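You operate a simulated robot arm through the tools that you are given. There is no shell and no other tool. Be economical: measure what you need, move in short steps, check, and stop when the job is done.

You run a simulated robot arm. Do the job below in one go: nothing can be reset, and whatever is moved stays where it is left.

Task
Put a sticker on the yellow and green apples from the padded tray and pack both in the punnet.
Fine: one sticker each, none wasted, no bruises.

It is judged by the outcome, as a careful person would: the job done as asked, and still so three seconds after it is handed in. It fails if anything else is knocked over, pushed out of place, dropped, spilled or broken.

Robot
A 7-joint arm with a two-finger parallel gripper, fixed in place. Base frame: the origin is at the foot of the arm, x ahead of it, y to its left, z up; the work surface is at about z = 780. Lengths are in mm, angles in degrees, forces in N, time in s.
Its first joint turns from -166.0 to 166.0 degrees. Payload 4.4 kg.
Tool frame: the origin (TCP) lies between the finger pads and is the grasp point; the fingertips stand 23 mm ahead of it; z points along the fingers, y is the line along which they close. The gripper opens to 94 mm. The fingers are 38 mm wide and 10 mm thick; the gripper's body (54 by 96 mm) begins 39 mm behind the TCP.
Orientation is told as [roll, pitch, yaw] about the base's x, y, z axes, in that order, counted from this pose: with the fingers straight down and closing along the base's y, the tool's x points along the base's -x, its y along +y and its z along -z.

Tools
- The arm moves only by the tool play_rows. Its argument "commands" is text: rows parted by semicolons, each of 7 numbers parted by spaces: the closure, from 0 (fully open) to 1 (shut), then the shift along the tool's x, y, z in units of 150 mm (1.0 is 150 mm), then the turn, a rotation vector about the tool's x, y, z in units of 60 degrees (1.0 is 60 degrees). In form: claw tx ty tz rx ry rz; .... A call has 1 to 12 rows; each row is the pose to reach, as a shift and turn from the pose commanded when the call began, along the tool's axes at that moment. A call with a number of a shift or a turn outside -1 to 1 is refused whole. A row lasts 0.2 s, in which the tool goes at most 50 mm and 8.6 degrees; a call with a longer step from one row to the next is refused whole, and so is a gripper value outside its range. Where a pose cannot be reached the arm comes as near as it can. A force on the tool above 40 N (or 10 N above the force at the start of the call, whichever is more), or a blocked arm, ends the call early, and 0.2 s more pass. The fingers move at their own pace (about 72 mm/s each) and stop on an object; they squeeze with about 39 N. The grip force told is the motor's: it shows also when the fingers shut on nothing. Time passes only in rows, and 0.2 s behind the last, so rows that repeat a pose let the fingers close. The reply holds the time, the measured pose of the TCP, the force on the tool along the base axes, the opening and the grip force, in the units named above and with some noise, with the torque about the TCP (base axes, N m) and any sound that the robot's microphone picked up, and new pictures: "show" is both (left out), scene, wrist or none.
- Cameras (640 x 400 px; columns grow to the right, rows downward): "scene" is fixed at [43.2, 648.3, 1351.4]; the picture's right is [-0.08, -1.00, 0.00], its down [-0.63, 0.05, -0.78] and it looks along [0.78, -0.06, -0.63] (base axes); focal length 338 px, centre (320, 200). "wrist" rides on the gripper at [86, 16, -75] in the tool frame; the picture's right is [-0.18, 0.98, 0.00], its down [-0.58, -0.11, -0.81] and it looks along [-0.79, -0.15, 0.59] (tool axes); focal length 243 px, centre (320, 200). There is no depth. A picture from a camera that has moved, and an enlarged one, comes with that camera's place and axes in the base frame and with its lens. The place of the scene camera against the robot may be out by one fixed shift of up to 18 mm in any direction.
- close_up(camera, box): a new picture of the part [left, top, right, bottom] of that camera's present view, enlarged. It takes no simulated time.
- finish_job(): hands the job in; it is judged then, once.

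Go step by step. Nothing tells you positions but the pictures and the camera data: compare them with the known pose of the tool, close in by small moves and look again before you grip or let go. The budget is 120 turns and 200 pictures, counting those below and the enlarged ones. Unless the task says otherwise, let go and move clear before handing in, and close with one line.

The tools are called after "Call:" by a JSON object that holds its "method" and its "body". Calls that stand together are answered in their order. play_rows: Moves the arm, as the interface text tells. Its arguments: {"type":"object","properties":{"commands":{"type":"string"},"show":{"type":"string","enum":["both","scene","wrist","none"]}},"required":["commands"]} The other tools are called the same way: close_up (camera, box) takes an enlarged picture of a part of a camera's view; finish_job () hands the job in.

At the start:

```text
time_s: 0.0
eef_pos: [577.2, 543.0, 1080.5]
orientation: [0.1, 0.0, 0.0]
ft_force: [-0.3, -0.3, -0.5]
moment: [-0.01, 0.01, -0.02]
finger_gap: 93.8
gripper_force: 0.0
```

scene: 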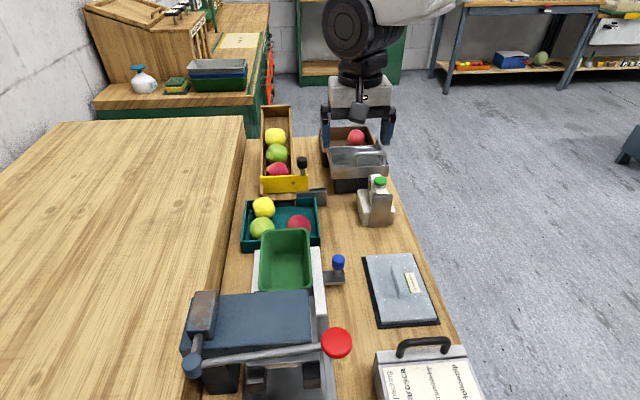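
wrist: 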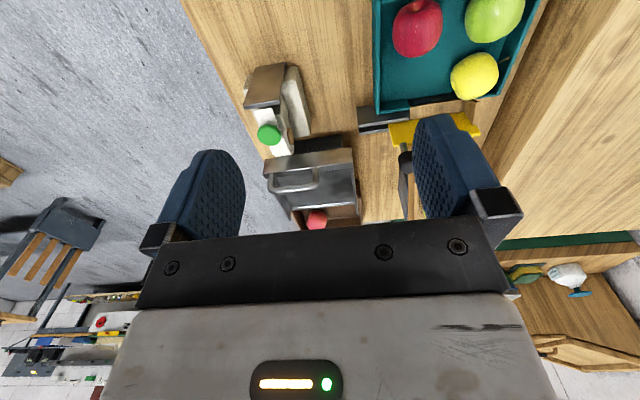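

I see a teal padded tray with yellow, green and red apples, a green punnet, a chute with apples, and several devices. I'll look closer to identify them before moving.

Call:
{"method": "close_up", "body": {"camera": "scene", "box": [220, 90, 420, 215]}}

Call:
{"method": "close_up", "body": {"camera": "scene", "box": [170, 180, 480, 400]}}

Call:
{"method": "close_up", "body": {"camera": "wrist", "box": [230, 0, 560, 240]}}

```text
3.20 times, centred on (320, 152) of scene
camera zoom: at [43.2, 648.3, 1351.4], right [-0.08, -1.0, 0.0], down [-0.63, 0.05, -0.78], along [0.78, -0.06, -0.63], focal length 1083 px, centre (320, 352)
```

zoom: 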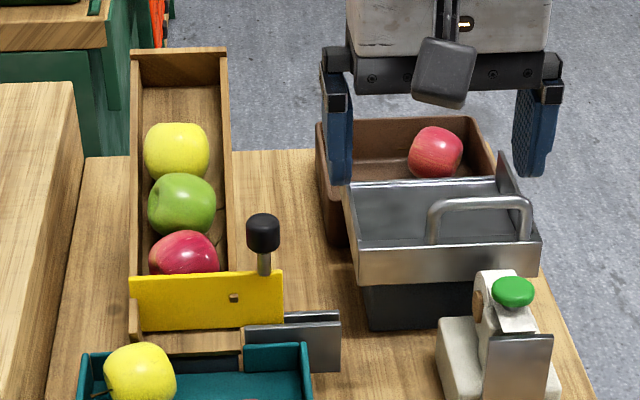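

```text
1.82 times, centred on (325, 290) of scene
camera zoom: at [43.2, 648.3, 1351.4], right [-0.08, -1.0, 0.0], down [-0.63, 0.05, -0.78], along [0.78, -0.06, -0.63], focal length 615 px, centre (311, 36)
```

zoom: 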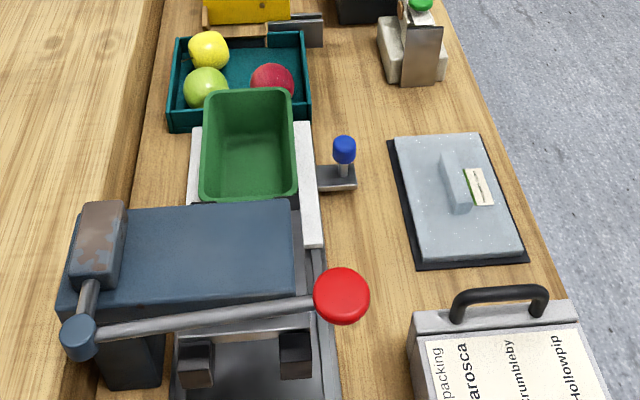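

```text
1.67 times, centred on (395, 120) of wrist
camera zoom: at [490.0, 559.4, 1155.4], right [0.18, 0.98, 0.0], down [0.58, -0.11, 0.81], along [0.79, -0.15, -0.59], focal length 404 px, centre (195, 333)
```

zoom: 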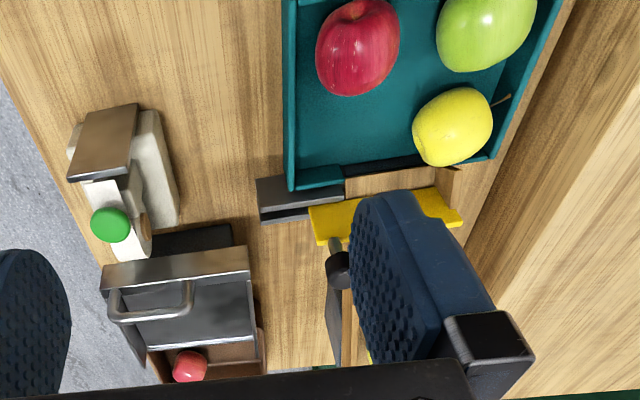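

Next I'll read the labels and the dispenser at higher zoom.

Call:
{"method": "close_up", "body": {"camera": "scene", "box": [350, 330, 490, 400]}}

Call:
{"method": "close_up", "body": {"camera": "scene", "box": [340, 165, 450, 335]}}

Call:
{"method": "close_up", "body": {"camera": "scene", "box": [345, 165, 409, 235]}}

Call:
{"method": "close_up", "body": {"camera": "wrist", "box": [235, 50, 375, 235]}}

```text
4.57 times, centred on (420, 365) of scene
camera zoom: at [43.2, 648.3, 1351.4], right [-0.08, -1.0, 0.0], down [-0.63, 0.05, -0.78], along [0.78, -0.06, -0.63], focal length 1547 px, centre (-137, -554)
```

zoom: 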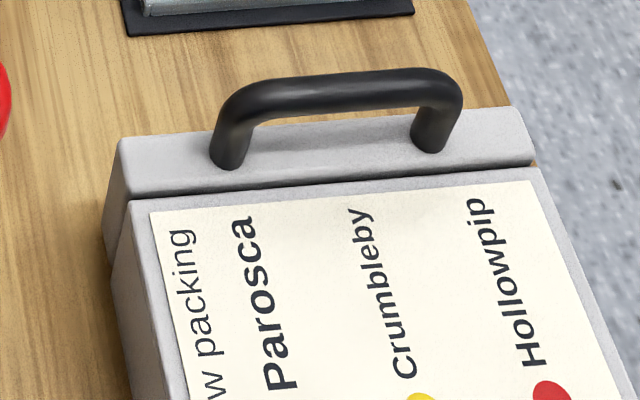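

```text
2.35 times, centred on (395, 250) of scene
camera zoom: at [43.2, 648.3, 1351.4], right [-0.08, -1.0, 0.0], down [-0.63, 0.05, -0.78], along [0.78, -0.06, -0.63], focal length 796 px, centre (144, 82)
```

zoom: 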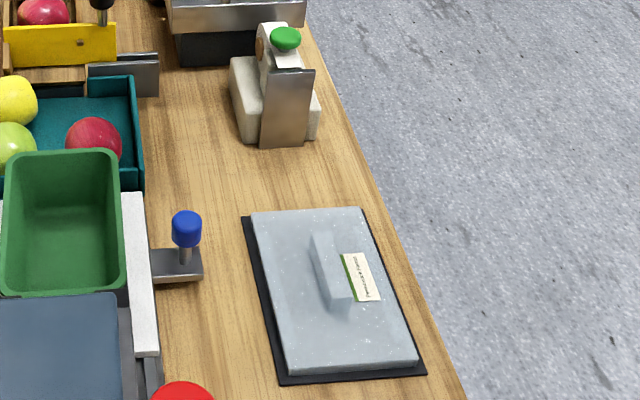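

```text
5.71 times, centred on (377, 200) of scene
camera zoom: at [43.2, 648.3, 1351.4], right [-0.08, -1.0, 0.0], down [-0.63, 0.05, -0.78], along [0.78, -0.06, -0.63], focal length 1933 px, centre (-6, 200)
```

zoom: 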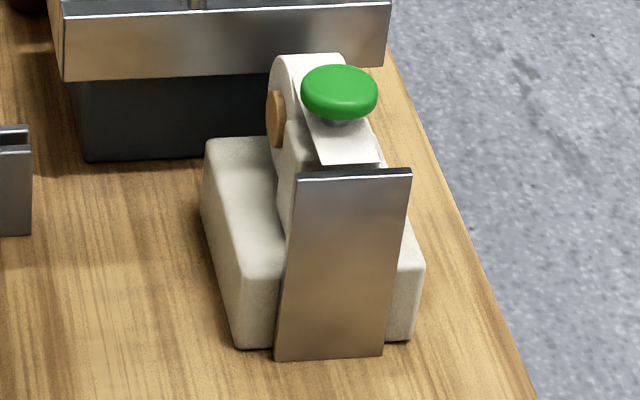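

```text
2.16 times, centred on (305, 142) of wrist
camera zoom: at [490.0, 559.4, 1155.4], right [0.18, 0.98, 0.0], down [0.58, -0.11, 0.81], along [0.79, -0.15, -0.59], focal length 525 px, centre (352, 324)
```

zoom: 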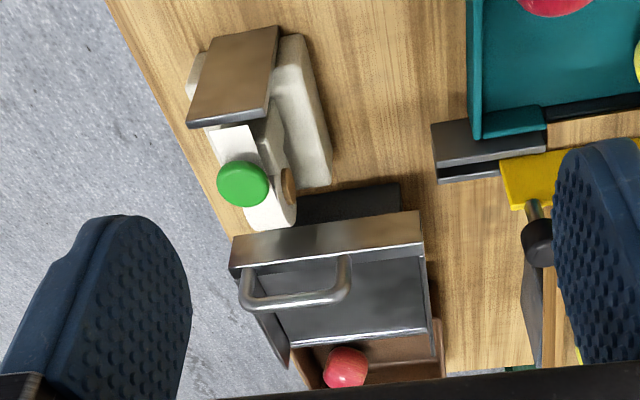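

The dispenser is near (690,450), with a green button over a white strip. I'll back the wrist camera off in -x to see the tray, punnet and dispenser better.

Call:
{"method": "play_rows", "body": {"commands": "0 0.3 0 0 0 0 0;0 0.6 0 0 0 0 0;0 0.9 0 0 0 0 0;0 1 0 0 0 0 0;0 1 0 0 0 0 0", "show": "wrist"}}

Call:
{"method": "play_rows", "body": {"commands": "0 0.3 0 0 0 0 0;0 0.6 0 0 0 0 0;0 0.9 0 0 0 0 0;0 1 0 0 0 0 0;0 1 0 0 0 0 0", "show": "both"}}

```text
time_s: 1.2
eef_pos: [427.2, 542.6, 1079.0]
orientation: [0.0, -0.1, 0.0]
ft_force: [-0.3, -1.1, 0.0]
moment: [-0.01, 0.03, -0.03]
finger_gap: 94.2
gripper_force: 0.1
camera wrist: at [338.8, 559.5, 1154.1], right [0.18, 0.98, 0.0], down [0.58, -0.11, 0.81], along [0.79, -0.15, -0.59], focal length 243 px, centre (320, 200)
```

wrist: 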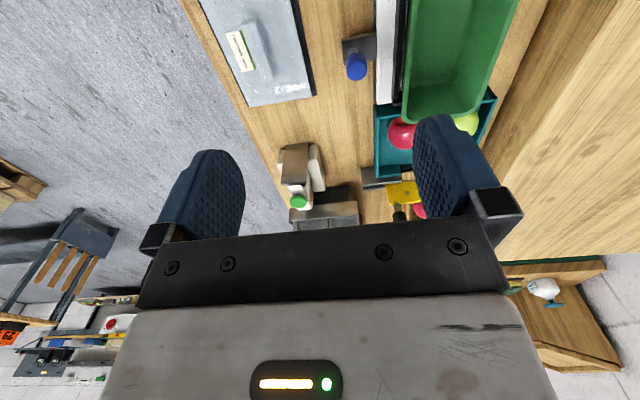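

```text
time_s: 2.4
eef_pos: [276.2, 542.4, 1080.5]
orientation: [0.1, 0.0, -0.2]
ft_force: [0.1, 0.0, -0.9]
moment: [0.0, 0.0, 0.0]
finger_gap: 94.0
gripper_force: 0.0
camera wrist: at [189.5, 559.5, 1155.4], right [0.18, 0.98, 0.0], down [0.58, -0.11, 0.81], along [0.79, -0.15, -0.59], focal length 243 px, centre (320, 200)
```

scene: 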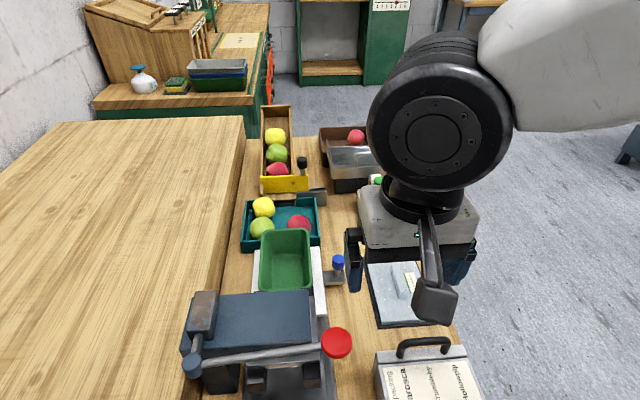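
wrist: 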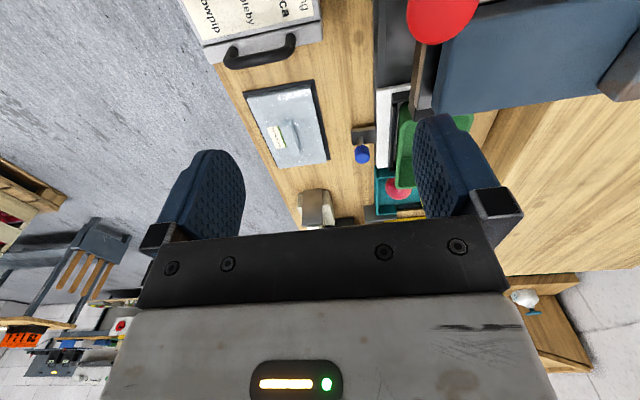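

The card near the robot may matter, so I'll move back further to read it.

Call:
{"method": "play_rows", "body": {"commands": "0 0.3 0 0 0 0 0;0 0.6 0 0 0 0 0;0 0.9 0 0 0 0 0;0 0.9 0 0 0 0 0", "show": "wrist"}}

Call:
{"method": "close_up", "body": {"camera": "wrist", "box": [100, 0, 400, 180]}}

```text
time_s: 3.4
eef_pos: [141.3, 543.7, 1083.9]
orientation: [0.3, 0.0, 0.0]
ft_force: [0.5, -0.3, 0.7]
moment: [-0.02, -0.02, -0.03]
finger_gap: 94.1
gripper_force: 0.0
camera wrist: at [53.9, 560.1, 1158.6], right [0.18, 0.98, 0.01], down [0.58, -0.11, 0.81], along [0.79, -0.15, -0.59], focal length 243 px, centre (320, 200)
```

wrist: 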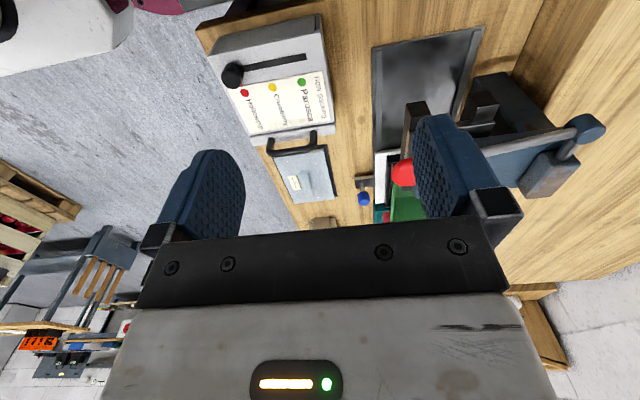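

```text
2.13 times, centred on (250, 90) of wrist
camera zoom: at [53.9, 560.1, 1158.6], right [0.18, 0.98, 0.01], down [0.58, -0.11, 0.81], along [0.79, -0.15, -0.59], focal length 518 px, centre (469, 435)
```

zoom: 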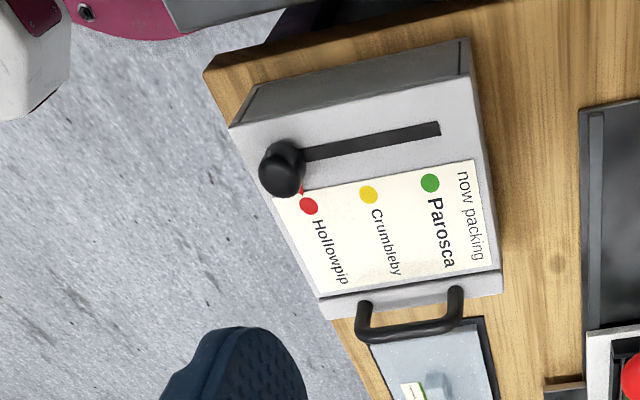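

The card says "now packing" with a slider: Parosca green, Crumbleby yellow, Hollowpip red, and the knob is at Hollowpip. I'll inspect the slab and dispenser more closely.

Call:
{"method": "play_rows", "body": {"commands": "0 -0.3 -0.1 0 0 0 0;0 -0.6 -0.2 0.1 0 0 0;0 -0.9 -0.3 0.3 0 0 0;0 -1 -0.4 0.5 0 0 0;0 -1 -0.4 0.7 0 0 0;0 -1 -0.4 0.7 0 0 0", "show": "wrist"}}

Call:
{"method": "close_up", "body": {"camera": "wrist", "box": [220, 40, 420, 230]}}

Call:
{"method": "play_rows", "body": {"commands": "0 -0.3 0 0 0 0 0;0 -0.6 0 0 0 0 0;0 -0.9 0 0 0 0 0;0 -1 0 0.1 0 0 0;0 -1 0 0.1 0 0 0", "show": "wrist"}}

Call:
{"method": "close_up", "body": {"camera": "wrist", "box": [240, 50, 400, 230]}}

```text
refused: row 3 steps farther than a row can; nothing moved
```

```text
2.11 times, centred on (320, 135) of wrist
camera zoom: at [53.9, 560.1, 1158.6], right [0.18, 0.98, 0.01], down [0.58, -0.11, 0.81], along [0.79, -0.15, -0.59], focal length 511 px, centre (320, 337)
```

zoom: 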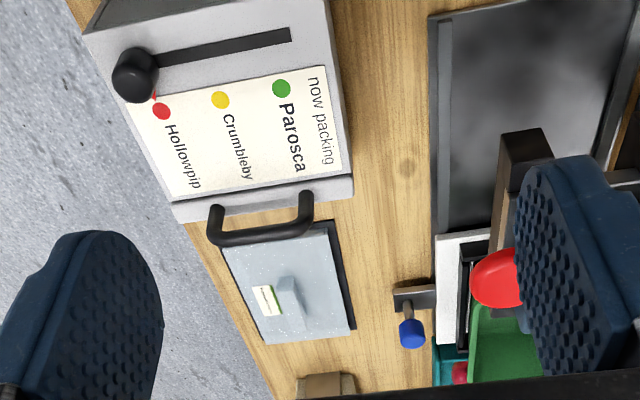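

```text
time_s: 4.6
eef_pos: [291.7, 543.1, 1061.7]
orientation: [0.0, 0.0, -0.1]
ft_force: [0.1, -1.2, -0.2]
moment: [0.04, -0.02, 0.0]
finger_gap: 94.3
gripper_force: 0.1
camera wrist: at [204.7, 561.0, 1137.5], right [0.18, 0.98, 0.0], down [0.58, -0.11, 0.81], along [0.79, -0.15, -0.59], focal length 243 px, centre (320, 200)
```

wrist: 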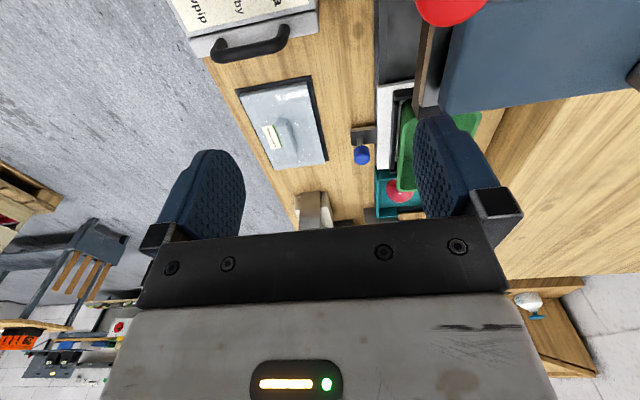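

```text
2.22 times, centred on (320, 140) of wrist
camera zoom: at [204.7, 561.0, 1137.5], right [0.18, 0.98, 0.0], down [0.58, -0.11, 0.81], along [0.79, -0.15, -0.59], focal length 539 px, centre (320, 333)
```

zoom: 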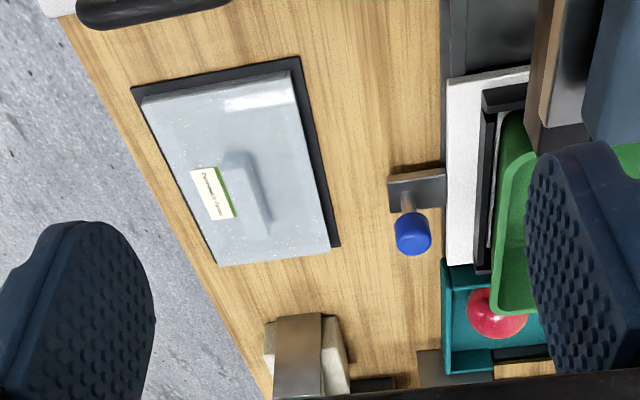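

I'll lower over towards the slab to read its label.

Call:
{"method": "play_rows", "body": {"commands": "0 0 -0.2 0.2 0 0 0;0 0 -0.4 0.4 0 0 0;0 0 -0.6 0.6 0 0 0;0 0 -0.6 0.7 0 0 0;0 0 -0.6 0.7 0 0 0", "show": "wrist"}}

Call:
{"method": "close_up", "body": {"camera": "wrist", "box": [260, 60, 360, 160]}}

Call:
{"method": "play_rows", "body": {"commands": "0 -0.3 0 0 0 0 0;0 -0.6 0 0 0 0 0;0 -0.9 0 0 0 0 0;0 -1 0 0 0 0 0;0 -1 0 0 0 0 0", "show": "wrist"}}

Call:
{"method": "close_up", "body": {"camera": "wrist", "box": [240, 50, 400, 230]}}

```text
time_s: 5.8
eef_pos: [293.5, 453.5, 959.0]
orientation: [-0.1, 0.0, 0.0]
ft_force: [-0.1, -0.1, -0.6]
moment: [0.03, -0.03, 0.01]
finger_gap: 94.0
gripper_force: 0.0
camera wrist: at [205.3, 469.7, 1034.2], right [0.18, 0.98, 0.0], down [0.58, -0.11, 0.81], along [0.79, -0.15, -0.59], focal length 243 px, centre (320, 200)
```

wrist: 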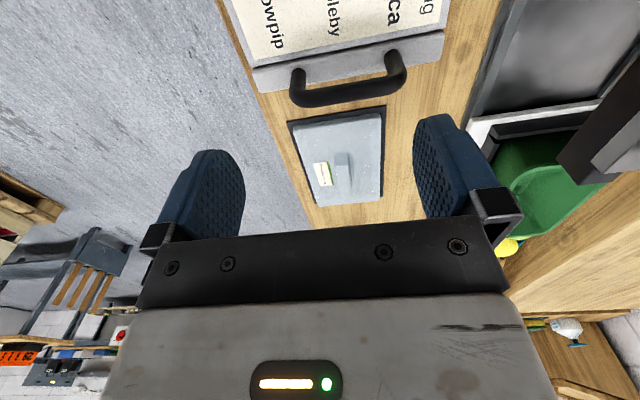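

```text
4.00 times, centred on (310, 110) of wrist
camera zoom: at [205.3, 469.7, 1034.2], right [0.18, 0.98, 0.0], down [0.58, -0.11, 0.81], along [0.79, -0.15, -0.59], focal length 970 px, centre (360, 560)
```

zoom: 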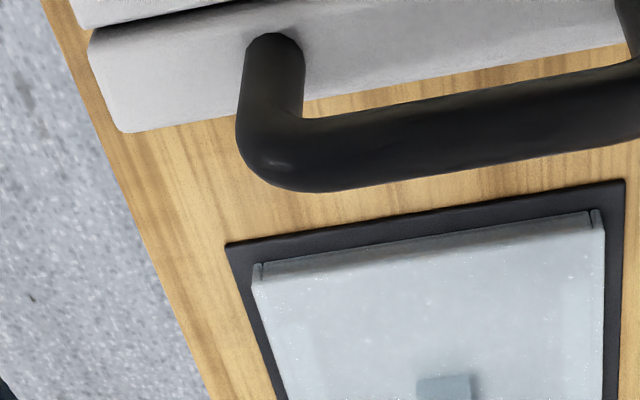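

```text
time_s: 7.0
eef_pos: [442.1, 452.9, 960.1]
orientation: [0.0, 0.0, 0.0]
ft_force: [0.3, -0.2, -1.0]
moment: [-0.01, 0.01, -0.01]
finger_gap: 93.9
gripper_force: 0.1
camera wrist: at [355.2, 468.8, 1035.0], right [0.18, 0.98, 0.0], down [0.58, -0.11, 0.81], along [0.79, -0.15, -0.59], focal length 243 px, centre (320, 200)
```

wrist: 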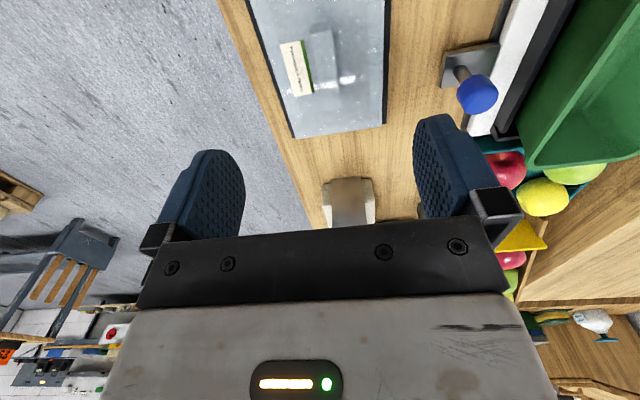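

```text
2.22 times, centred on (320, 140) of wrist
camera zoom: at [355.2, 468.8, 1035.0], right [0.18, 0.98, 0.0], down [0.58, -0.11, 0.81], along [0.79, -0.15, -0.59], focal length 539 px, centre (320, 333)
```

zoom: 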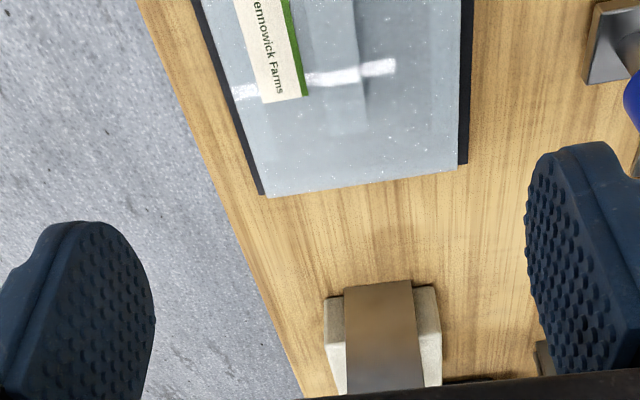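

The slab is just a clear lid labelled "Pennowick Farms". Now I'll get a close view of the dispenser.

Call:
{"method": "play_rows", "body": {"commands": "0 -0.2 0 -0.2 0 0 0;0 -0.4 0 -0.4 0 0 0;0 -0.6 0.1 -0.4 0 0 0;0 -0.6 0.1 -0.4 0 0 0", "show": "wrist"}}

Call:
{"method": "close_up", "body": {"camera": "wrist", "box": [240, 70, 400, 230]}}

```text
time_s: 8.0
eef_pos: [532.9, 468.1, 1019.6]
orientation: [-0.1, 0.0, 0.0]
ft_force: [-0.8, 0.7, -0.4]
moment: [-0.01, 0.0, -0.03]
finger_gap: 93.8
gripper_force: 0.1
camera wrist: at [445.2, 484.8, 1094.5], right [0.18, 0.98, 0.0], down [0.58, -0.11, 0.81], along [0.79, -0.15, -0.59], focal length 243 px, centre (320, 200)
```

wrist: 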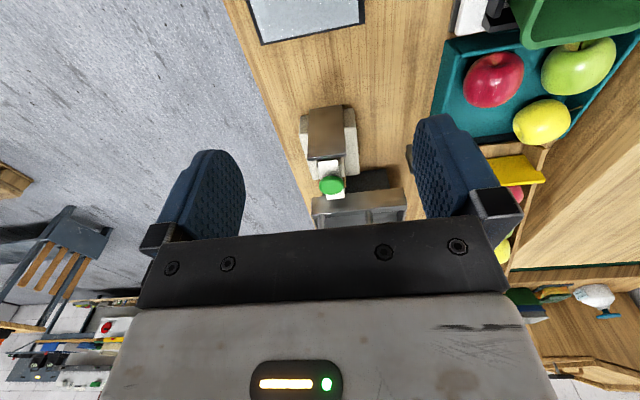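

```text
2.50 times, centred on (320, 150) of wrist
camera zoom: at [445.2, 484.8, 1094.5], right [0.18, 0.98, 0.0], down [0.58, -0.11, 0.81], along [0.79, -0.15, -0.59], focal length 606 px, centre (320, 325)
```

zoom: 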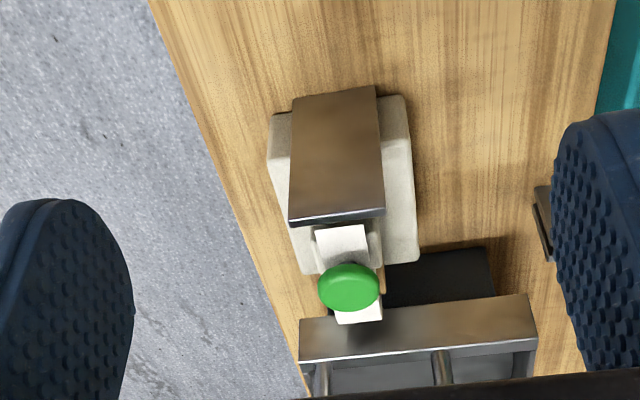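

The dispenser has a metal plate in front, a white strip running to its top edge, and a green knob above. I'll view it from the +y side.

Call:
{"method": "play_rows", "body": {"commands": "0 -0.1 0.15 0 0 0 0.14;0 -0.2 0.3 0 0 0 0.28;0 -0.4 0.45 0 0 0 0.42;0 -0.6 0.6 0 0 0 0.56;0 -0.8 0.75 0 0 0 0.7;0 -0.9 0.9 0 0 0 0.84;0 -1 0.95 0 0 0 0.98;0 -1 0.95 0 0 0 0.98", "show": "none"}}

Call:
{"method": "play_rows", "body": {"commands": "0 0 0 0.1 0 0 0.14;0 0 0 0.2 0 0 0.28;0 0 0 0.3 0 0 0.42;0 0 0 0.4 0 0 0.52;0 0 0 0.4 0 0 0.52", "show": "wrist"}}

Call:
{"method": "close_up", "body": {"camera": "wrist", "box": [220, 30, 420, 230]}}

```text
time_s: 9.8
eef_pos: [682.1, 611.0, 1020.9]
orientation: [0.0, 0.0, -58.8]
ft_force: [-0.4, 0.3, 0.9]
moment: [-0.01, -0.01, -0.03]
finger_gap: 94.3
gripper_force: 0.1
```

```text
time_s: 11.0
eef_pos: [682.5, 608.5, 959.3]
orientation: [0.0, -0.1, -90.1]
ft_force: [-0.4, -1.0, -0.9]
moment: [-0.03, 0.02, 0.0]
finger_gap: 94.0
gripper_force: 0.0
camera wrist: at [698.2, 696.0, 1035.3], right [0.98, -0.19, 0.0], down [-0.11, -0.58, 0.81], along [-0.15, -0.79, -0.59], focal length 243 px, centre (320, 200)
```

wrist: 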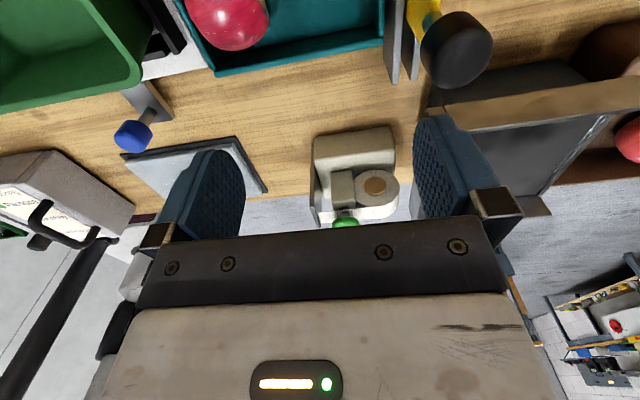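

```text
2.00 times, centred on (320, 130) of wrist
camera zoom: at [698.2, 696.0, 1035.3], right [0.98, -0.19, 0.0], down [-0.11, -0.58, 0.81], along [-0.15, -0.79, -0.59], focal length 485 px, centre (320, 340)
```

zoom: 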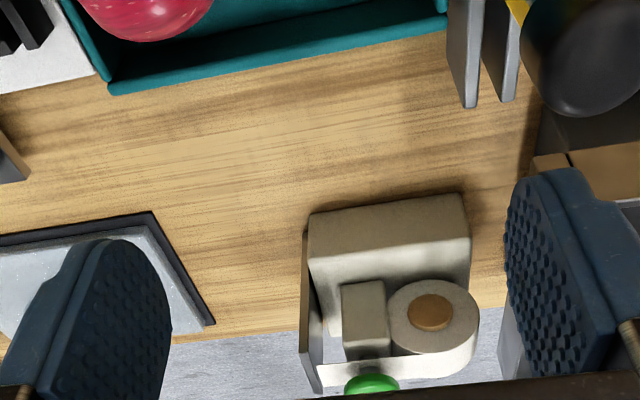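

Side view shows a roll feeding a strip to the plate's top edge with the green button above it. I'll raise a little for a clear view.

Call:
{"method": "play_rows", "body": {"commands": "0 0 0 -0.3 0 0 0;0 0 0 -0.5 0 0 0;0 0 0 -0.5 0 0 0", "show": "wrist"}}

Call:
{"method": "close_up", "body": {"camera": "wrist", "box": [280, 80, 420, 230]}}

```text
time_s: 11.8
eef_pos: [683.0, 608.9, 1035.1]
orientation: [0.0, 0.0, -89.9]
ft_force: [-0.3, 0.7, 0.6]
moment: [0.01, 0.0, 0.0]
finger_gap: 94.2
gripper_force: 0.0
camera wrist: at [698.8, 696.3, 1110.0], right [0.98, -0.18, 0.0], down [-0.11, -0.58, 0.81], along [-0.15, -0.79, -0.59], focal length 243 px, centre (320, 200)
```

wrist: 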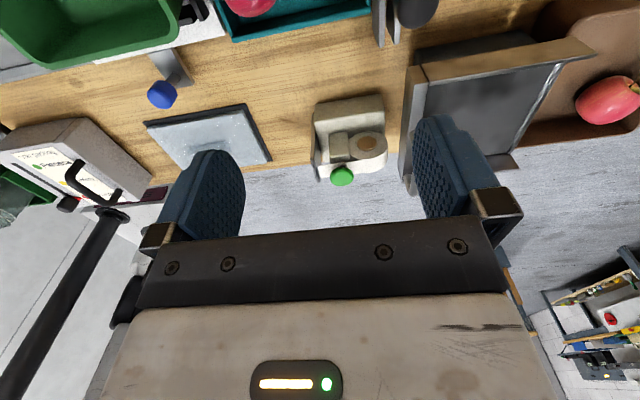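

```text
2.67 times, centred on (350, 155) of wrist
camera zoom: at [698.8, 696.3, 1110.0], right [0.98, -0.18, 0.0], down [-0.11, -0.58, 0.81], along [-0.15, -0.79, -0.59], focal length 647 px, centre (240, 320)
```

zoom: 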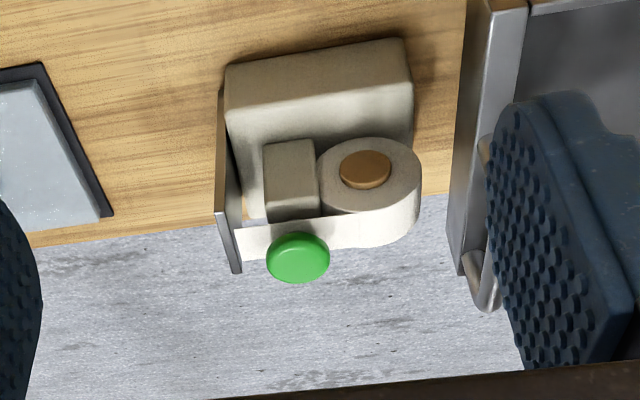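

The button top is near (682,455,896) and the plate's top edge near x=646, y=433–477, z=880. Now I'll look at the tray, apples near (682,726) yellow and (612,726) green.

Call:
{"method": "play_rows", "body": {"commands": "0 0.1 -0.15 0 0 0 -0.14;0 0.2 -0.3 0 0 0 -0.28;0 0.3 -0.45 0 0 0 -0.42;0 0.4 -0.6 0 0 0 -0.56;0 0.5 -0.75 0 0 0 -0.7;0 0.6 -0.9 0 0 0 -0.84;0 0.74 -1 0 0 0 -0.98;0 0.74 -1 0 0 0 -0.98", "show": "none"}}

Call:
{"method": "play_rows", "body": {"commands": "0 0 0 0.1 0 0 -0.14;0 0 0 0.2 0 0 -0.28;0 0 0 0.2 0 0 -0.42;0 0 0 0.2 0 0 -0.52;0 0 0 0.2 0 0 -0.52", "show": "wrist"}}

Call:
{"method": "close_up", "body": {"camera": "wrist", "box": [200, 0, 500, 230]}}

```text
time_s: 13.6
eef_pos: [532.7, 723.2, 1035.5]
orientation: [0.0, -0.1, -31.1]
ft_force: [0.4, -0.6, -0.4]
moment: [0.03, -0.01, 0.04]
finger_gap: 94.0
gripper_force: 0.2
```

```text
time_s: 14.8
eef_pos: [532.2, 721.1, 1005.2]
orientation: [-0.1, 0.1, 0.0]
ft_force: [0.3, 0.2, -0.1]
moment: [-0.02, 0.0, 0.01]
finger_gap: 93.9
gripper_force: 0.0
camera wrist: at [445.2, 737.7, 1080.6], right [0.18, 0.98, 0.0], down [0.58, -0.11, 0.81], along [0.79, -0.15, -0.59], focal length 243 px, centre (320, 200)
```

wrist: 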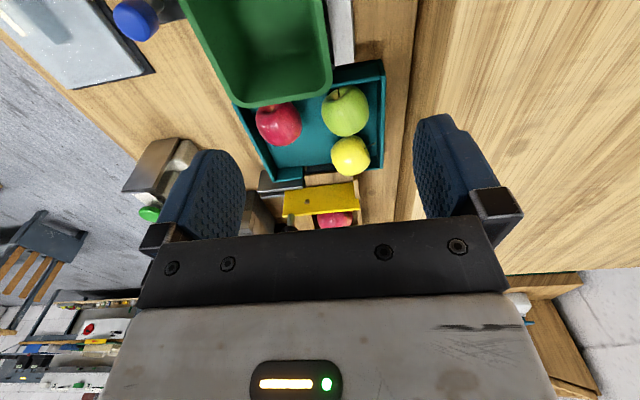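

```text
1.74 times, centred on (350, 115) of wrist
camera zoom: at [445.2, 737.7, 1080.6], right [0.18, 0.98, 0.0], down [0.58, -0.11, 0.81], along [0.79, -0.15, -0.59], focal length 422 px, centre (268, 348)
```

zoom: 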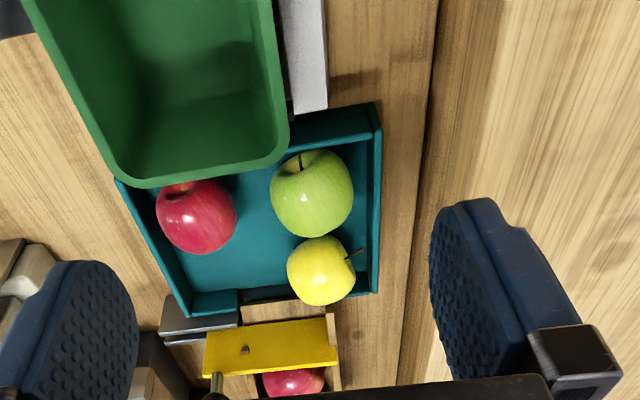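

The tray holds green near (622,737,816) and yellow near (698,737,814), both about 58 mm wide and close to the left wall. I'll zoom in for the clearances.

Call:
{"method": "close_up", "body": {"camera": "scene", "box": [225, 175, 345, 265]}}

Call:
{"method": "close_up", "body": {"camera": "wrist", "box": [240, 50, 420, 230]}}

```text
4.44 times, centred on (285, 220) of scene
camera zoom: at [43.2, 648.3, 1351.4], right [-0.08, -1.0, 0.0], down [-0.63, 0.05, -0.78], along [0.78, -0.06, -0.63], focal length 1504 px, centre (476, 111)
```

zoom: 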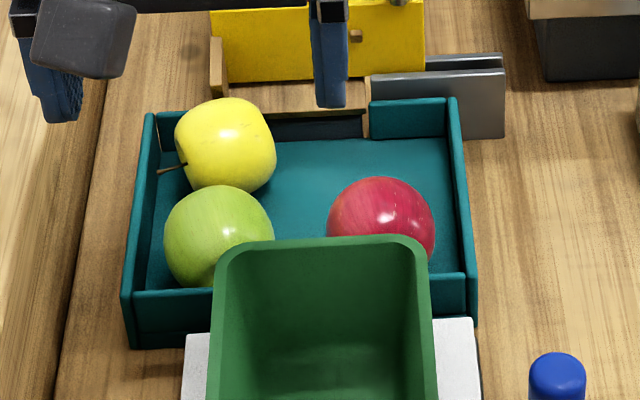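

```text
2.22 times, centred on (330, 140) of wrist
camera zoom: at [445.2, 737.7, 1080.6], right [0.18, 0.98, 0.0], down [0.58, -0.11, 0.81], along [0.79, -0.15, -0.59], focal length 539 px, centre (298, 333)
```

zoom: 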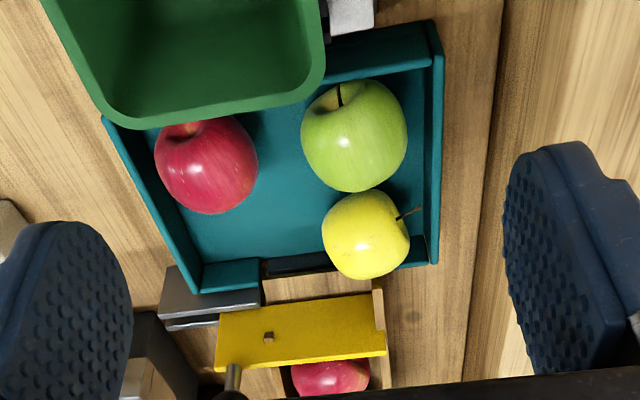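

Plan: press the button once with closed fingers, look for the sticker, then pick green with a 25° outward tilt, which clears the tray wall. Moving above the button now.

Call:
{"method": "play_rows", "body": {"commands": "1 -0.22 -0.2 0 0 0 0;1 -0.44 -0.4 0 0 0 0;1 -0.66 -0.6 0 0 0 0;1 -0.88 -0.8 0 0 0 0;1 -1 -1 0 0 0 0;1 -1 -1 0 0 0 0", "show": "none"}}

Call:
{"method": "play_rows", "body": {"commands": "1 0 -0.25 0 0 0 0;1 0 -0.5 0 0 0 0;1 0 -0.75 0.1 0 0 0;1 0 -0.77 0.3 0 0 0;1 0 -0.77 0.4 0 0 0;1 0 -0.77 0.4 0 0 0", "show": "both"}}

```text
time_s: 16.2
eef_pos: [682.5, 570.5, 1007.6]
orientation: [0.1, -0.2, 0.0]
ft_force: [-0.3, 0.2, 0.7]
moment: [0.02, -0.01, -0.02]
finger_gap: 0.0
gripper_force: 39.0
```

```text
time_s: 17.6
eef_pos: [683.2, 455.7, 945.7]
orientation: [0.0, -0.1, 0.0]
ft_force: [1.2, -0.5, -0.2]
moment: [-0.02, 0.01, 0.03]
finger_gap: 0.2
gripper_force: 39.2
camera wrist: at [595.6, 472.0, 1020.9], right [0.18, 0.98, 0.0], down [0.58, -0.11, 0.81], along [0.79, -0.15, -0.59], focal length 243 px, centre (320, 200)
```

scene: 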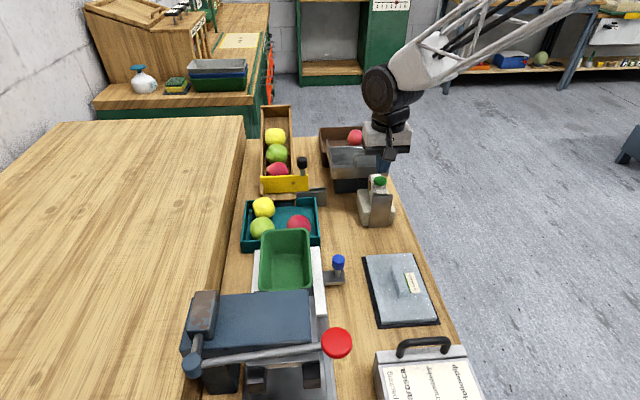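
wrist: 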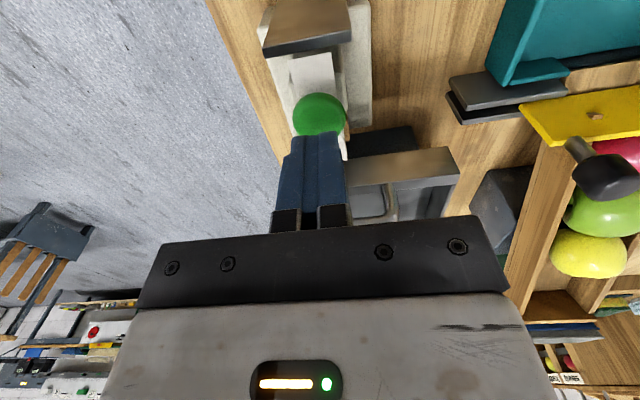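

Fingers are above the button with the tips about 25 mm over it. I'll descend gently and watch force.

Call:
{"method": "play_rows", "body": {"commands": "1 0.02 0 0.08 0 0 0;1 0.02 0 0.15 0 0 0;1 0.02 0 0.16 0 0 0", "show": "wrist"}}

Call:
{"method": "play_rows", "body": {"commands": "1 0 0 0.015 0 0 0;1 0 0 0.02 0 0 0;1 0 0 0.02 0 0 0", "show": "none"}}

```text
time_s: 18.4
eef_pos: [679.1, 455.8, 922.4]
orientation: [0.0, 0.1, 0.0]
ft_force: [0.6, -0.6, 1.5]
moment: [-0.03, 0.01, -0.02]
finger_gap: 0.0
gripper_force: 38.7
camera wrist: at [592.4, 472.5, 997.2], right [0.18, 0.98, 0.0], down [0.58, -0.11, 0.81], along [0.79, -0.15, -0.59], focal length 243 px, centre (320, 200)
```

wrist: 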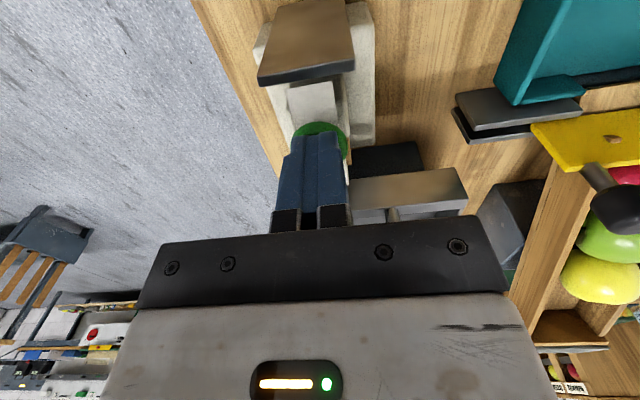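

```text
time_s: 19.2
eef_pos: [678.3, 456.2, 919.1]
orientation: [-0.1, 0.0, 0.0]
ft_force: [-0.3, -0.2, 2.6]
moment: [0.01, 0.0, -0.02]
finger_gap: 0.0
gripper_force: 39.1
```

Light contact is building (about 2.6 N), so I'll press a little further.

Call:
{"method": "play_rows", "body": {"commands": "1 0 0 0.01 0 0 0;1 0 0 0.02 0 0 0;1 0 0 0.02 0 0 0", "show": "wrist"}}

```text
time_s: 20.0
eef_pos: [679.5, 456.9, 915.9]
orientation: [0.1, 0.0, 0.0]
ft_force: [-0.5, -0.6, 3.5]
moment: [-0.03, 0.02, -0.02]
finger_gap: 0.0
gripper_force: 39.3
heard: click
camera wrist: at [591.9, 472.8, 990.5], right [0.18, 0.98, 0.0], down [0.58, -0.11, 0.81], along [0.79, -0.15, -0.59], focal length 243 px, centre (320, 200)
```

wrist: 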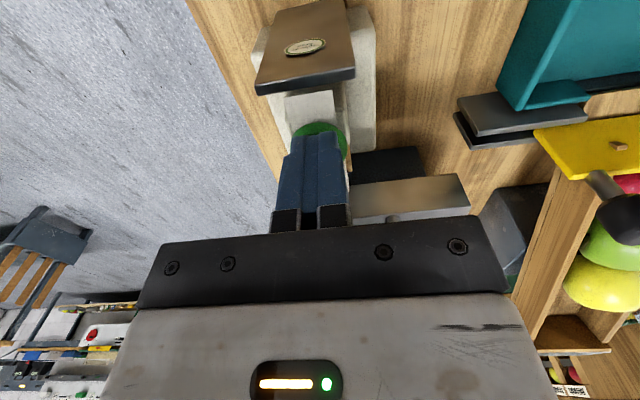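

Click: a sticker now sits on the front face of the plate. I'll lift off and look at it.

Call:
{"method": "play_rows", "body": {"commands": "1 0 0 -0.2 0 0 0;1 0 0 -0.5 0 0 0;1 0 0 -0.7 0 0 0;1 0 0 -0.7 0 0 0", "show": "wrist"}}

Call:
{"method": "close_up", "body": {"camera": "scene", "box": [345, 165, 409, 235]}}

Call:
{"method": "close_up", "body": {"camera": "wrist", "box": [240, 0, 400, 160]}}

```text
time_s: 21.0
eef_pos: [680.8, 454.8, 1020.5]
orientation: [0.1, 0.0, 0.0]
ft_force: [-0.7, 0.2, 0.1]
moment: [0.03, -0.02, 0.0]
finger_gap: 0.0
gripper_force: 38.3
camera wrist: at [592.3, 471.4, 1095.8], right [0.18, 0.98, 0.0], down [0.58, -0.11, 0.81], along [0.79, -0.15, -0.59], focal length 243 px, centre (320, 200)
```

wrist: 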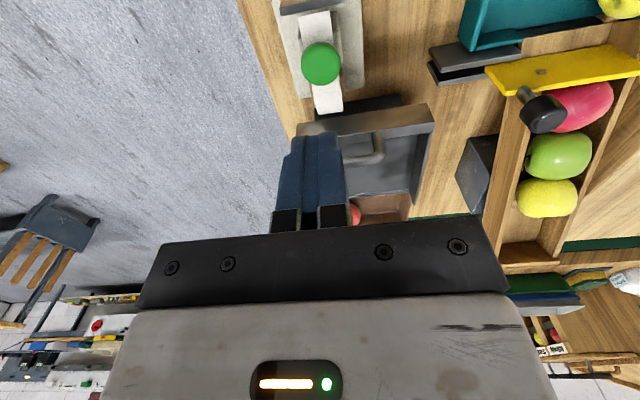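

```text
5.71 times, centred on (377, 200) of scene
camera zoom: at [43.2, 648.3, 1351.4], right [-0.08, -1.0, 0.0], down [-0.63, 0.05, -0.78], along [0.78, -0.06, -0.63], focal length 1933 px, centre (-6, 200)
```

zoom: 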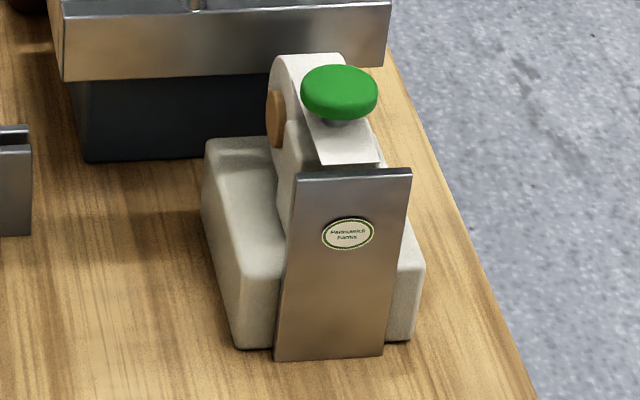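

```text
2.50 times, centred on (320, 80) of wrist
camera zoom: at [592.3, 471.4, 1095.8], right [0.18, 0.98, 0.0], down [0.58, -0.11, 0.81], along [0.79, -0.15, -0.59], focal length 606 px, centre (320, 500)
```

zoom: 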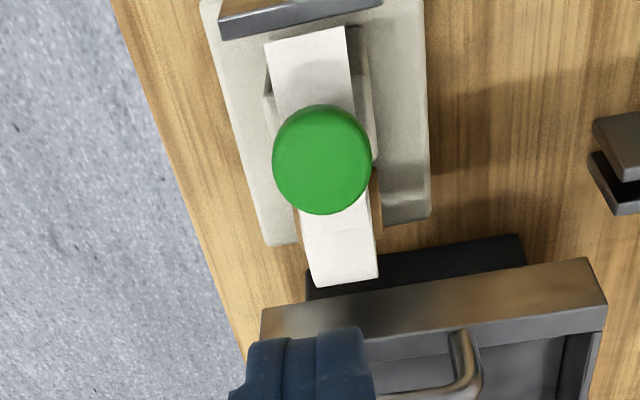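

The "Pennowick Farms" sticker is presented on the plate face at about (645,455,850). Now I'll go to a tilted pre-grasp above the green apple.

Call:
{"method": "play_rows", "body": {"commands": "0.2 0.1 0.25 0 -0.1 0 0;0.2 0.2 0.5 0 -0.2 0 0;0.2 0.3 0.75 0 -0.3 0 0;0.2 0.39 1 0 -0.4 0 0;0.2 0.39 1 0 -0.417 0 0;0.2 0.39 1 0 -0.417 0 0", "show": "none"}}

Call:
{"method": "play_rows", "body": {"commands": "0.2 0 0.15 0.15 0 0 0;0.2 0 0.23 0.4 0 0 0;0.2 0 0.23 0.5 0 0 0;0.2 0 0.23 0.5 0 0 0", "show": "both"}}

```text
time_s: 22.4
eef_pos: [620.0, 605.4, 1021.0]
orientation: [25.0, -0.1, 0.0]
ft_force: [-0.4, 0.5, 0.8]
moment: [0.01, 0.02, -0.02]
finger_gap: 75.1
gripper_force: 0.1
```

```text
time_s: 23.4
eef_pos: [619.5, 668.0, 966.7]
orientation: [25.0, 0.0, -0.1]
ft_force: [0.0, 0.5, 0.4]
moment: [0.0, -0.01, 0.03]
finger_gap: 74.9
gripper_force: 0.1
camera wrist: at [532.8, 651.4, 1042.0], right [0.18, 0.89, 0.42], down [0.58, -0.44, 0.68], along [0.79, 0.12, -0.6], focal length 243 px, centre (320, 200)
```

scene: 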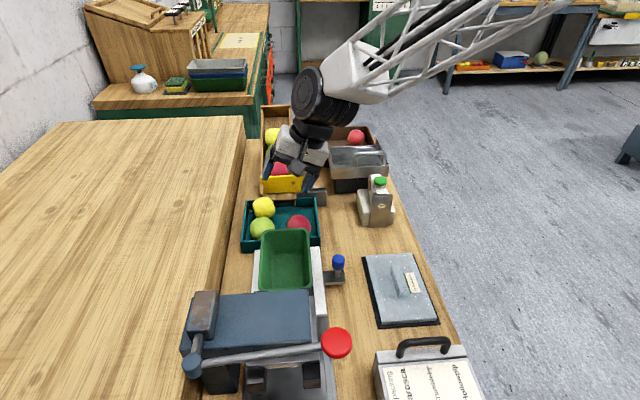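
wrist: 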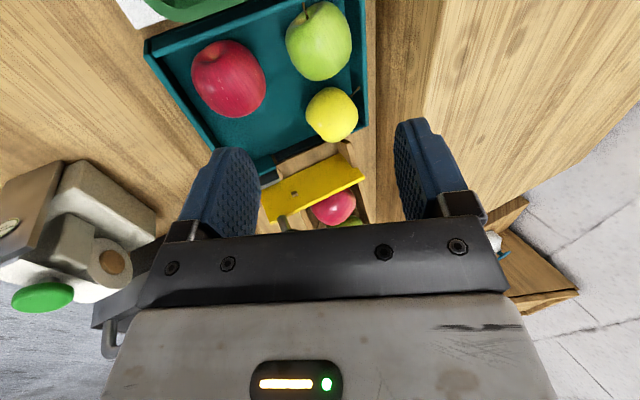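

The approach axis lines up with green at about (619,737,820). I'll descend along it in steps.

Call:
{"method": "play_rows", "body": {"commands": "0.2 0 0 0.2 0 0 0;0.2 0 0 0.4 0 0 0;0.2 0 0 0.55 0 0 0;0.2 0 0 0.6 0 0 0;0.2 0 0 0.6 0 0 0", "show": "both"}}

Call:
{"method": "close_up", "body": {"camera": "scene", "box": [225, 155, 345, 265]}}

```text
time_s: 24.6
eef_pos: [620.1, 705.7, 887.1]
orientation: [25.0, -0.1, 0.0]
ft_force: [-0.8, 0.1, 0.3]
moment: [-0.01, 0.07, 0.01]
finger_gap: 75.3
gripper_force: 0.1
camera wrist: at [533.3, 690.2, 961.2], right [0.18, 0.89, 0.42], down [0.58, -0.44, 0.68], along [0.79, 0.12, -0.6], focal length 243 px, centre (320, 200)
```

scene: 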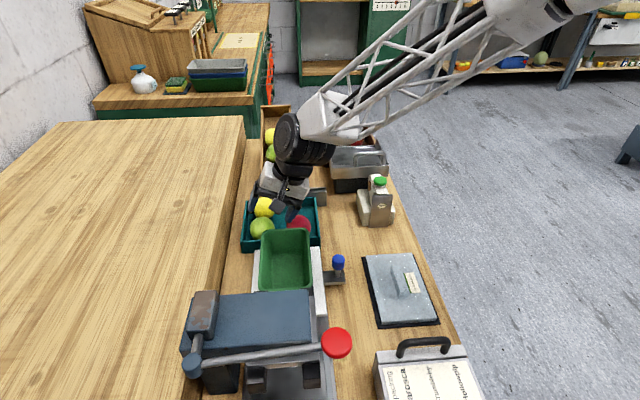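
wrist: 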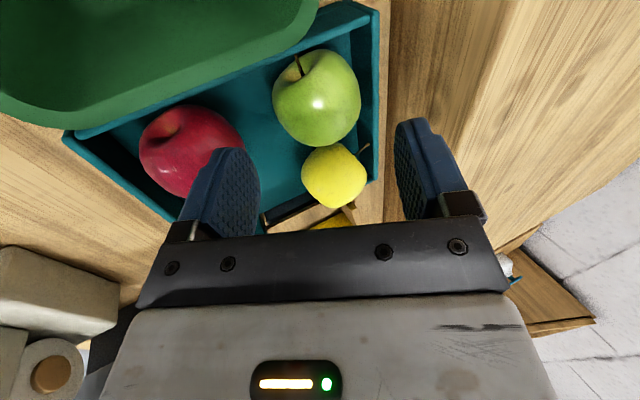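

```text
3.64 times, centred on (285, 210) of scene
camera zoom: at [43.2, 648.3, 1351.4], right [-0.08, -1.0, 0.0], down [-0.63, 0.05, -0.78], along [0.78, -0.06, -0.63], focal length 1230 px, centre (447, 164)
```

zoom: 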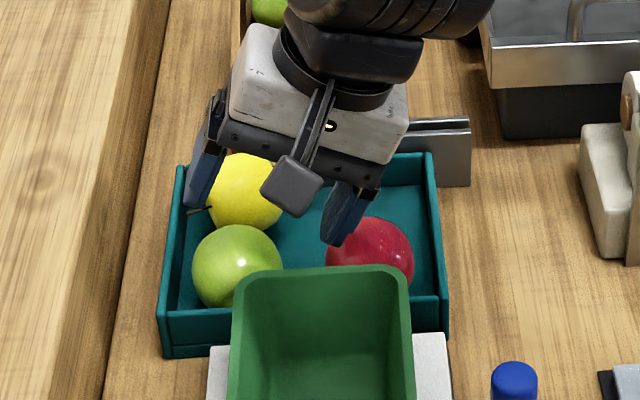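

The fingers are well lined up over green, with camera and body clear of the punnet rim (about z 860). I'll go down the rest of the way.

Call:
{"method": "play_rows", "body": {"commands": "0.2 0 0.008 0.15 0 0 0;0.2 0 0.008 0.3 0 0 0;0.2 0 0.008 0.36 0 0 0;0.2 0 0.008 0.39 0 0 0;0.2 0 0.008 0.4 0 0 0;0.2 0 0.008 0.4 0 0 0", "show": "both"}}

Call:
{"method": "close_up", "body": {"camera": "scene", "box": [225, 175, 325, 265]}}

```text
time_s: 26.0
eef_pos: [620.4, 732.9, 833.1]
orientation: [25.0, -0.1, 0.0]
ft_force: [-8.2, -8.9, 13.5]
moment: [-0.8, 0.35, -0.22]
finger_gap: 76.2
gripper_force: 0.4
camera wrist: at [532.9, 717.2, 908.1], right [0.18, 0.89, 0.42], down [0.58, -0.44, 0.68], along [0.79, 0.12, -0.6], focal length 243 px, centre (320, 200)
```

scene: 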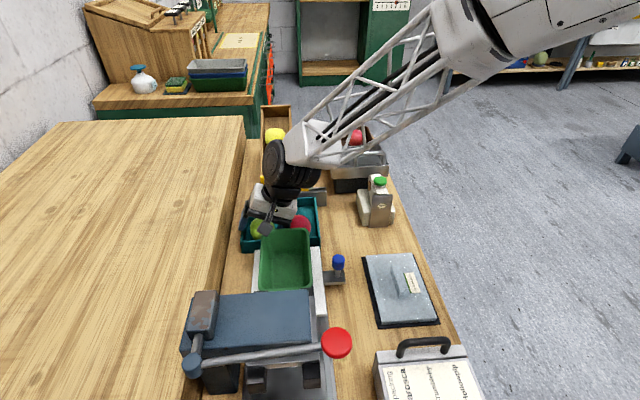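
wrist: 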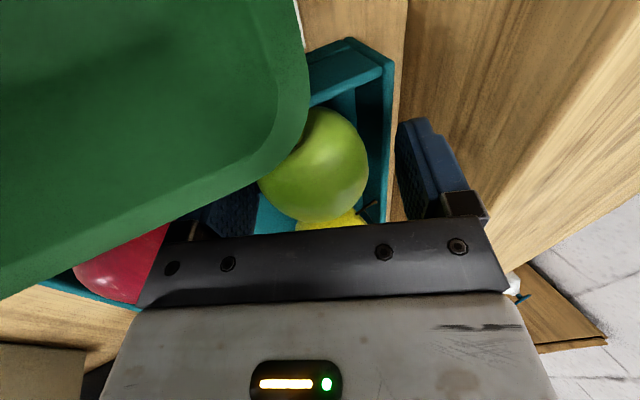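

```text
4.44 times, centred on (275, 220) of scene
camera zoom: at [43.2, 648.3, 1351.4], right [-0.08, -1.0, 0.0], down [-0.63, 0.05, -0.78], along [0.78, -0.06, -0.63], focal length 1504 px, centre (520, 111)
```

zoom: 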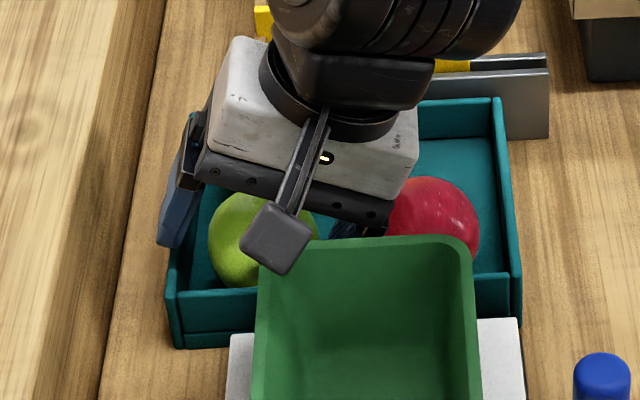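

The lower fingertip is touching the tray floor (13 N), so I'll back off 5 mm before closing.

Call:
{"method": "play_rows", "body": {"commands": "0.2 0 0 -0.03 0 0 0;0.2 0 0 -0.035 0 0 0;0.25 0 0 -0.035 0 0 0;0.3 0 0 -0.035 0 0 0;0.3 0 0 -0.035 0 0 0", "show": "wrist"}}

```text
time_s: 27.2
eef_pos: [620.5, 731.1, 835.6]
orientation: [25.0, 0.0, 0.1]
ft_force: [-0.6, 0.3, -0.2]
moment: [0.01, 0.01, -0.03]
finger_gap: 65.7
gripper_force: 0.0
camera wrist: at [533.3, 714.8, 911.1], right [0.18, 0.89, 0.42], down [0.58, -0.44, 0.68], along [0.79, 0.12, -0.6], focal length 243 px, centre (320, 200)
```

wrist: 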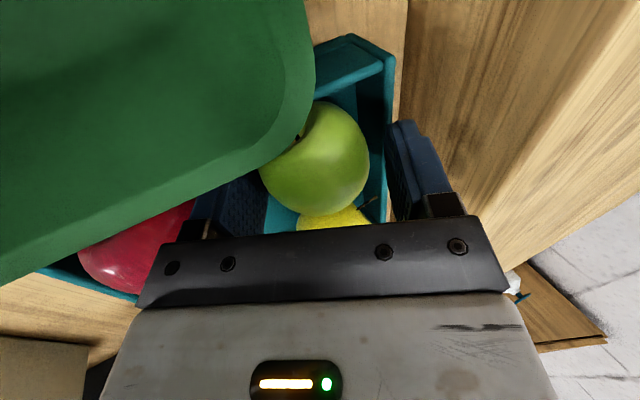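

Contact is gone and the apple is centred between the pads. I'll close gradually, watching grip force.

Call:
{"method": "play_rows", "body": {"commands": "0.33 0 0 0.015 0 0 0;0.35 0 0 0.015 0 0 0;0.37 0 0 0.015 0 0 0;0.37 0 0 0.015 0 0 0", "show": "none"}}

Call:
{"method": "play_rows", "body": {"commands": "0.39 0 0 0 0 0 0;0.4 0 0 0 0 0 0;0.4 0 0 0 0 0 0", "show": "none"}}

```text
time_s: 28.2
eef_pos: [619.8, 732.8, 835.8]
orientation: [25.0, 0.0, -0.1]
ft_force: [0.3, -0.1, 0.1]
moment: [-0.01, -0.01, -0.01]
finger_gap: 59.2
gripper_force: 0.1
```

```text
time_s: 29.0
eef_pos: [621.8, 731.8, 834.4]
orientation: [25.1, 0.1, 0.0]
ft_force: [-0.1, -1.2, -0.2]
moment: [0.03, 0.0, -0.03]
finger_gap: 57.0
gripper_force: 0.7
```

Contact begins at about 57 mm; I'll tighten a bit.

Call:
{"method": "play_rows", "body": {"commands": "0.42 0 0 0 0 0 0;0.44 0 0 0 0 0 0;0.44 0 0 0 0 0 0", "show": "none"}}

Call:
{"method": "play_rows", "body": {"commands": "0.47 0 0 0 0 0 0;0.5 0 0 0 0 0 0;0.5 0 0 0 0 0 0", "show": "wrist"}}

```text
time_s: 29.8
eef_pos: [620.5, 732.5, 833.6]
orientation: [25.0, 0.0, 0.0]
ft_force: [0.0, 1.4, 0.0]
moment: [0.0, 0.01, 0.02]
finger_gap: 55.5
gripper_force: 39.0
```

```text
time_s: 30.6
eef_pos: [621.6, 732.0, 834.1]
orientation: [25.0, 0.0, 0.1]
ft_force: [-0.2, 0.6, 0.7]
moment: [0.08, 0.0, -0.02]
finger_gap: 55.1
gripper_force: 39.2
camera wrist: at [533.7, 716.0, 909.3], right [0.18, 0.89, 0.42], down [0.58, -0.44, 0.68], along [0.79, 0.12, -0.6], focal length 243 px, centre (320, 200)
```

wrist: 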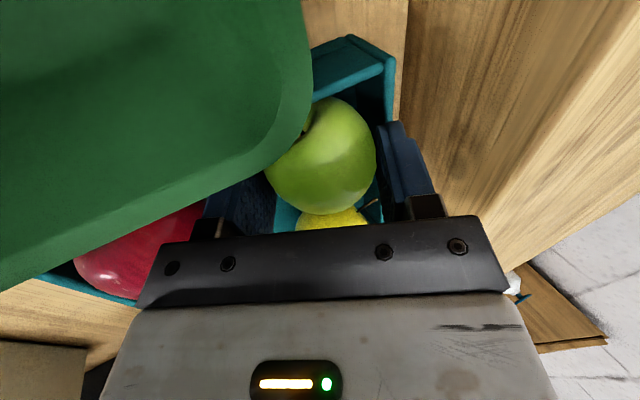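

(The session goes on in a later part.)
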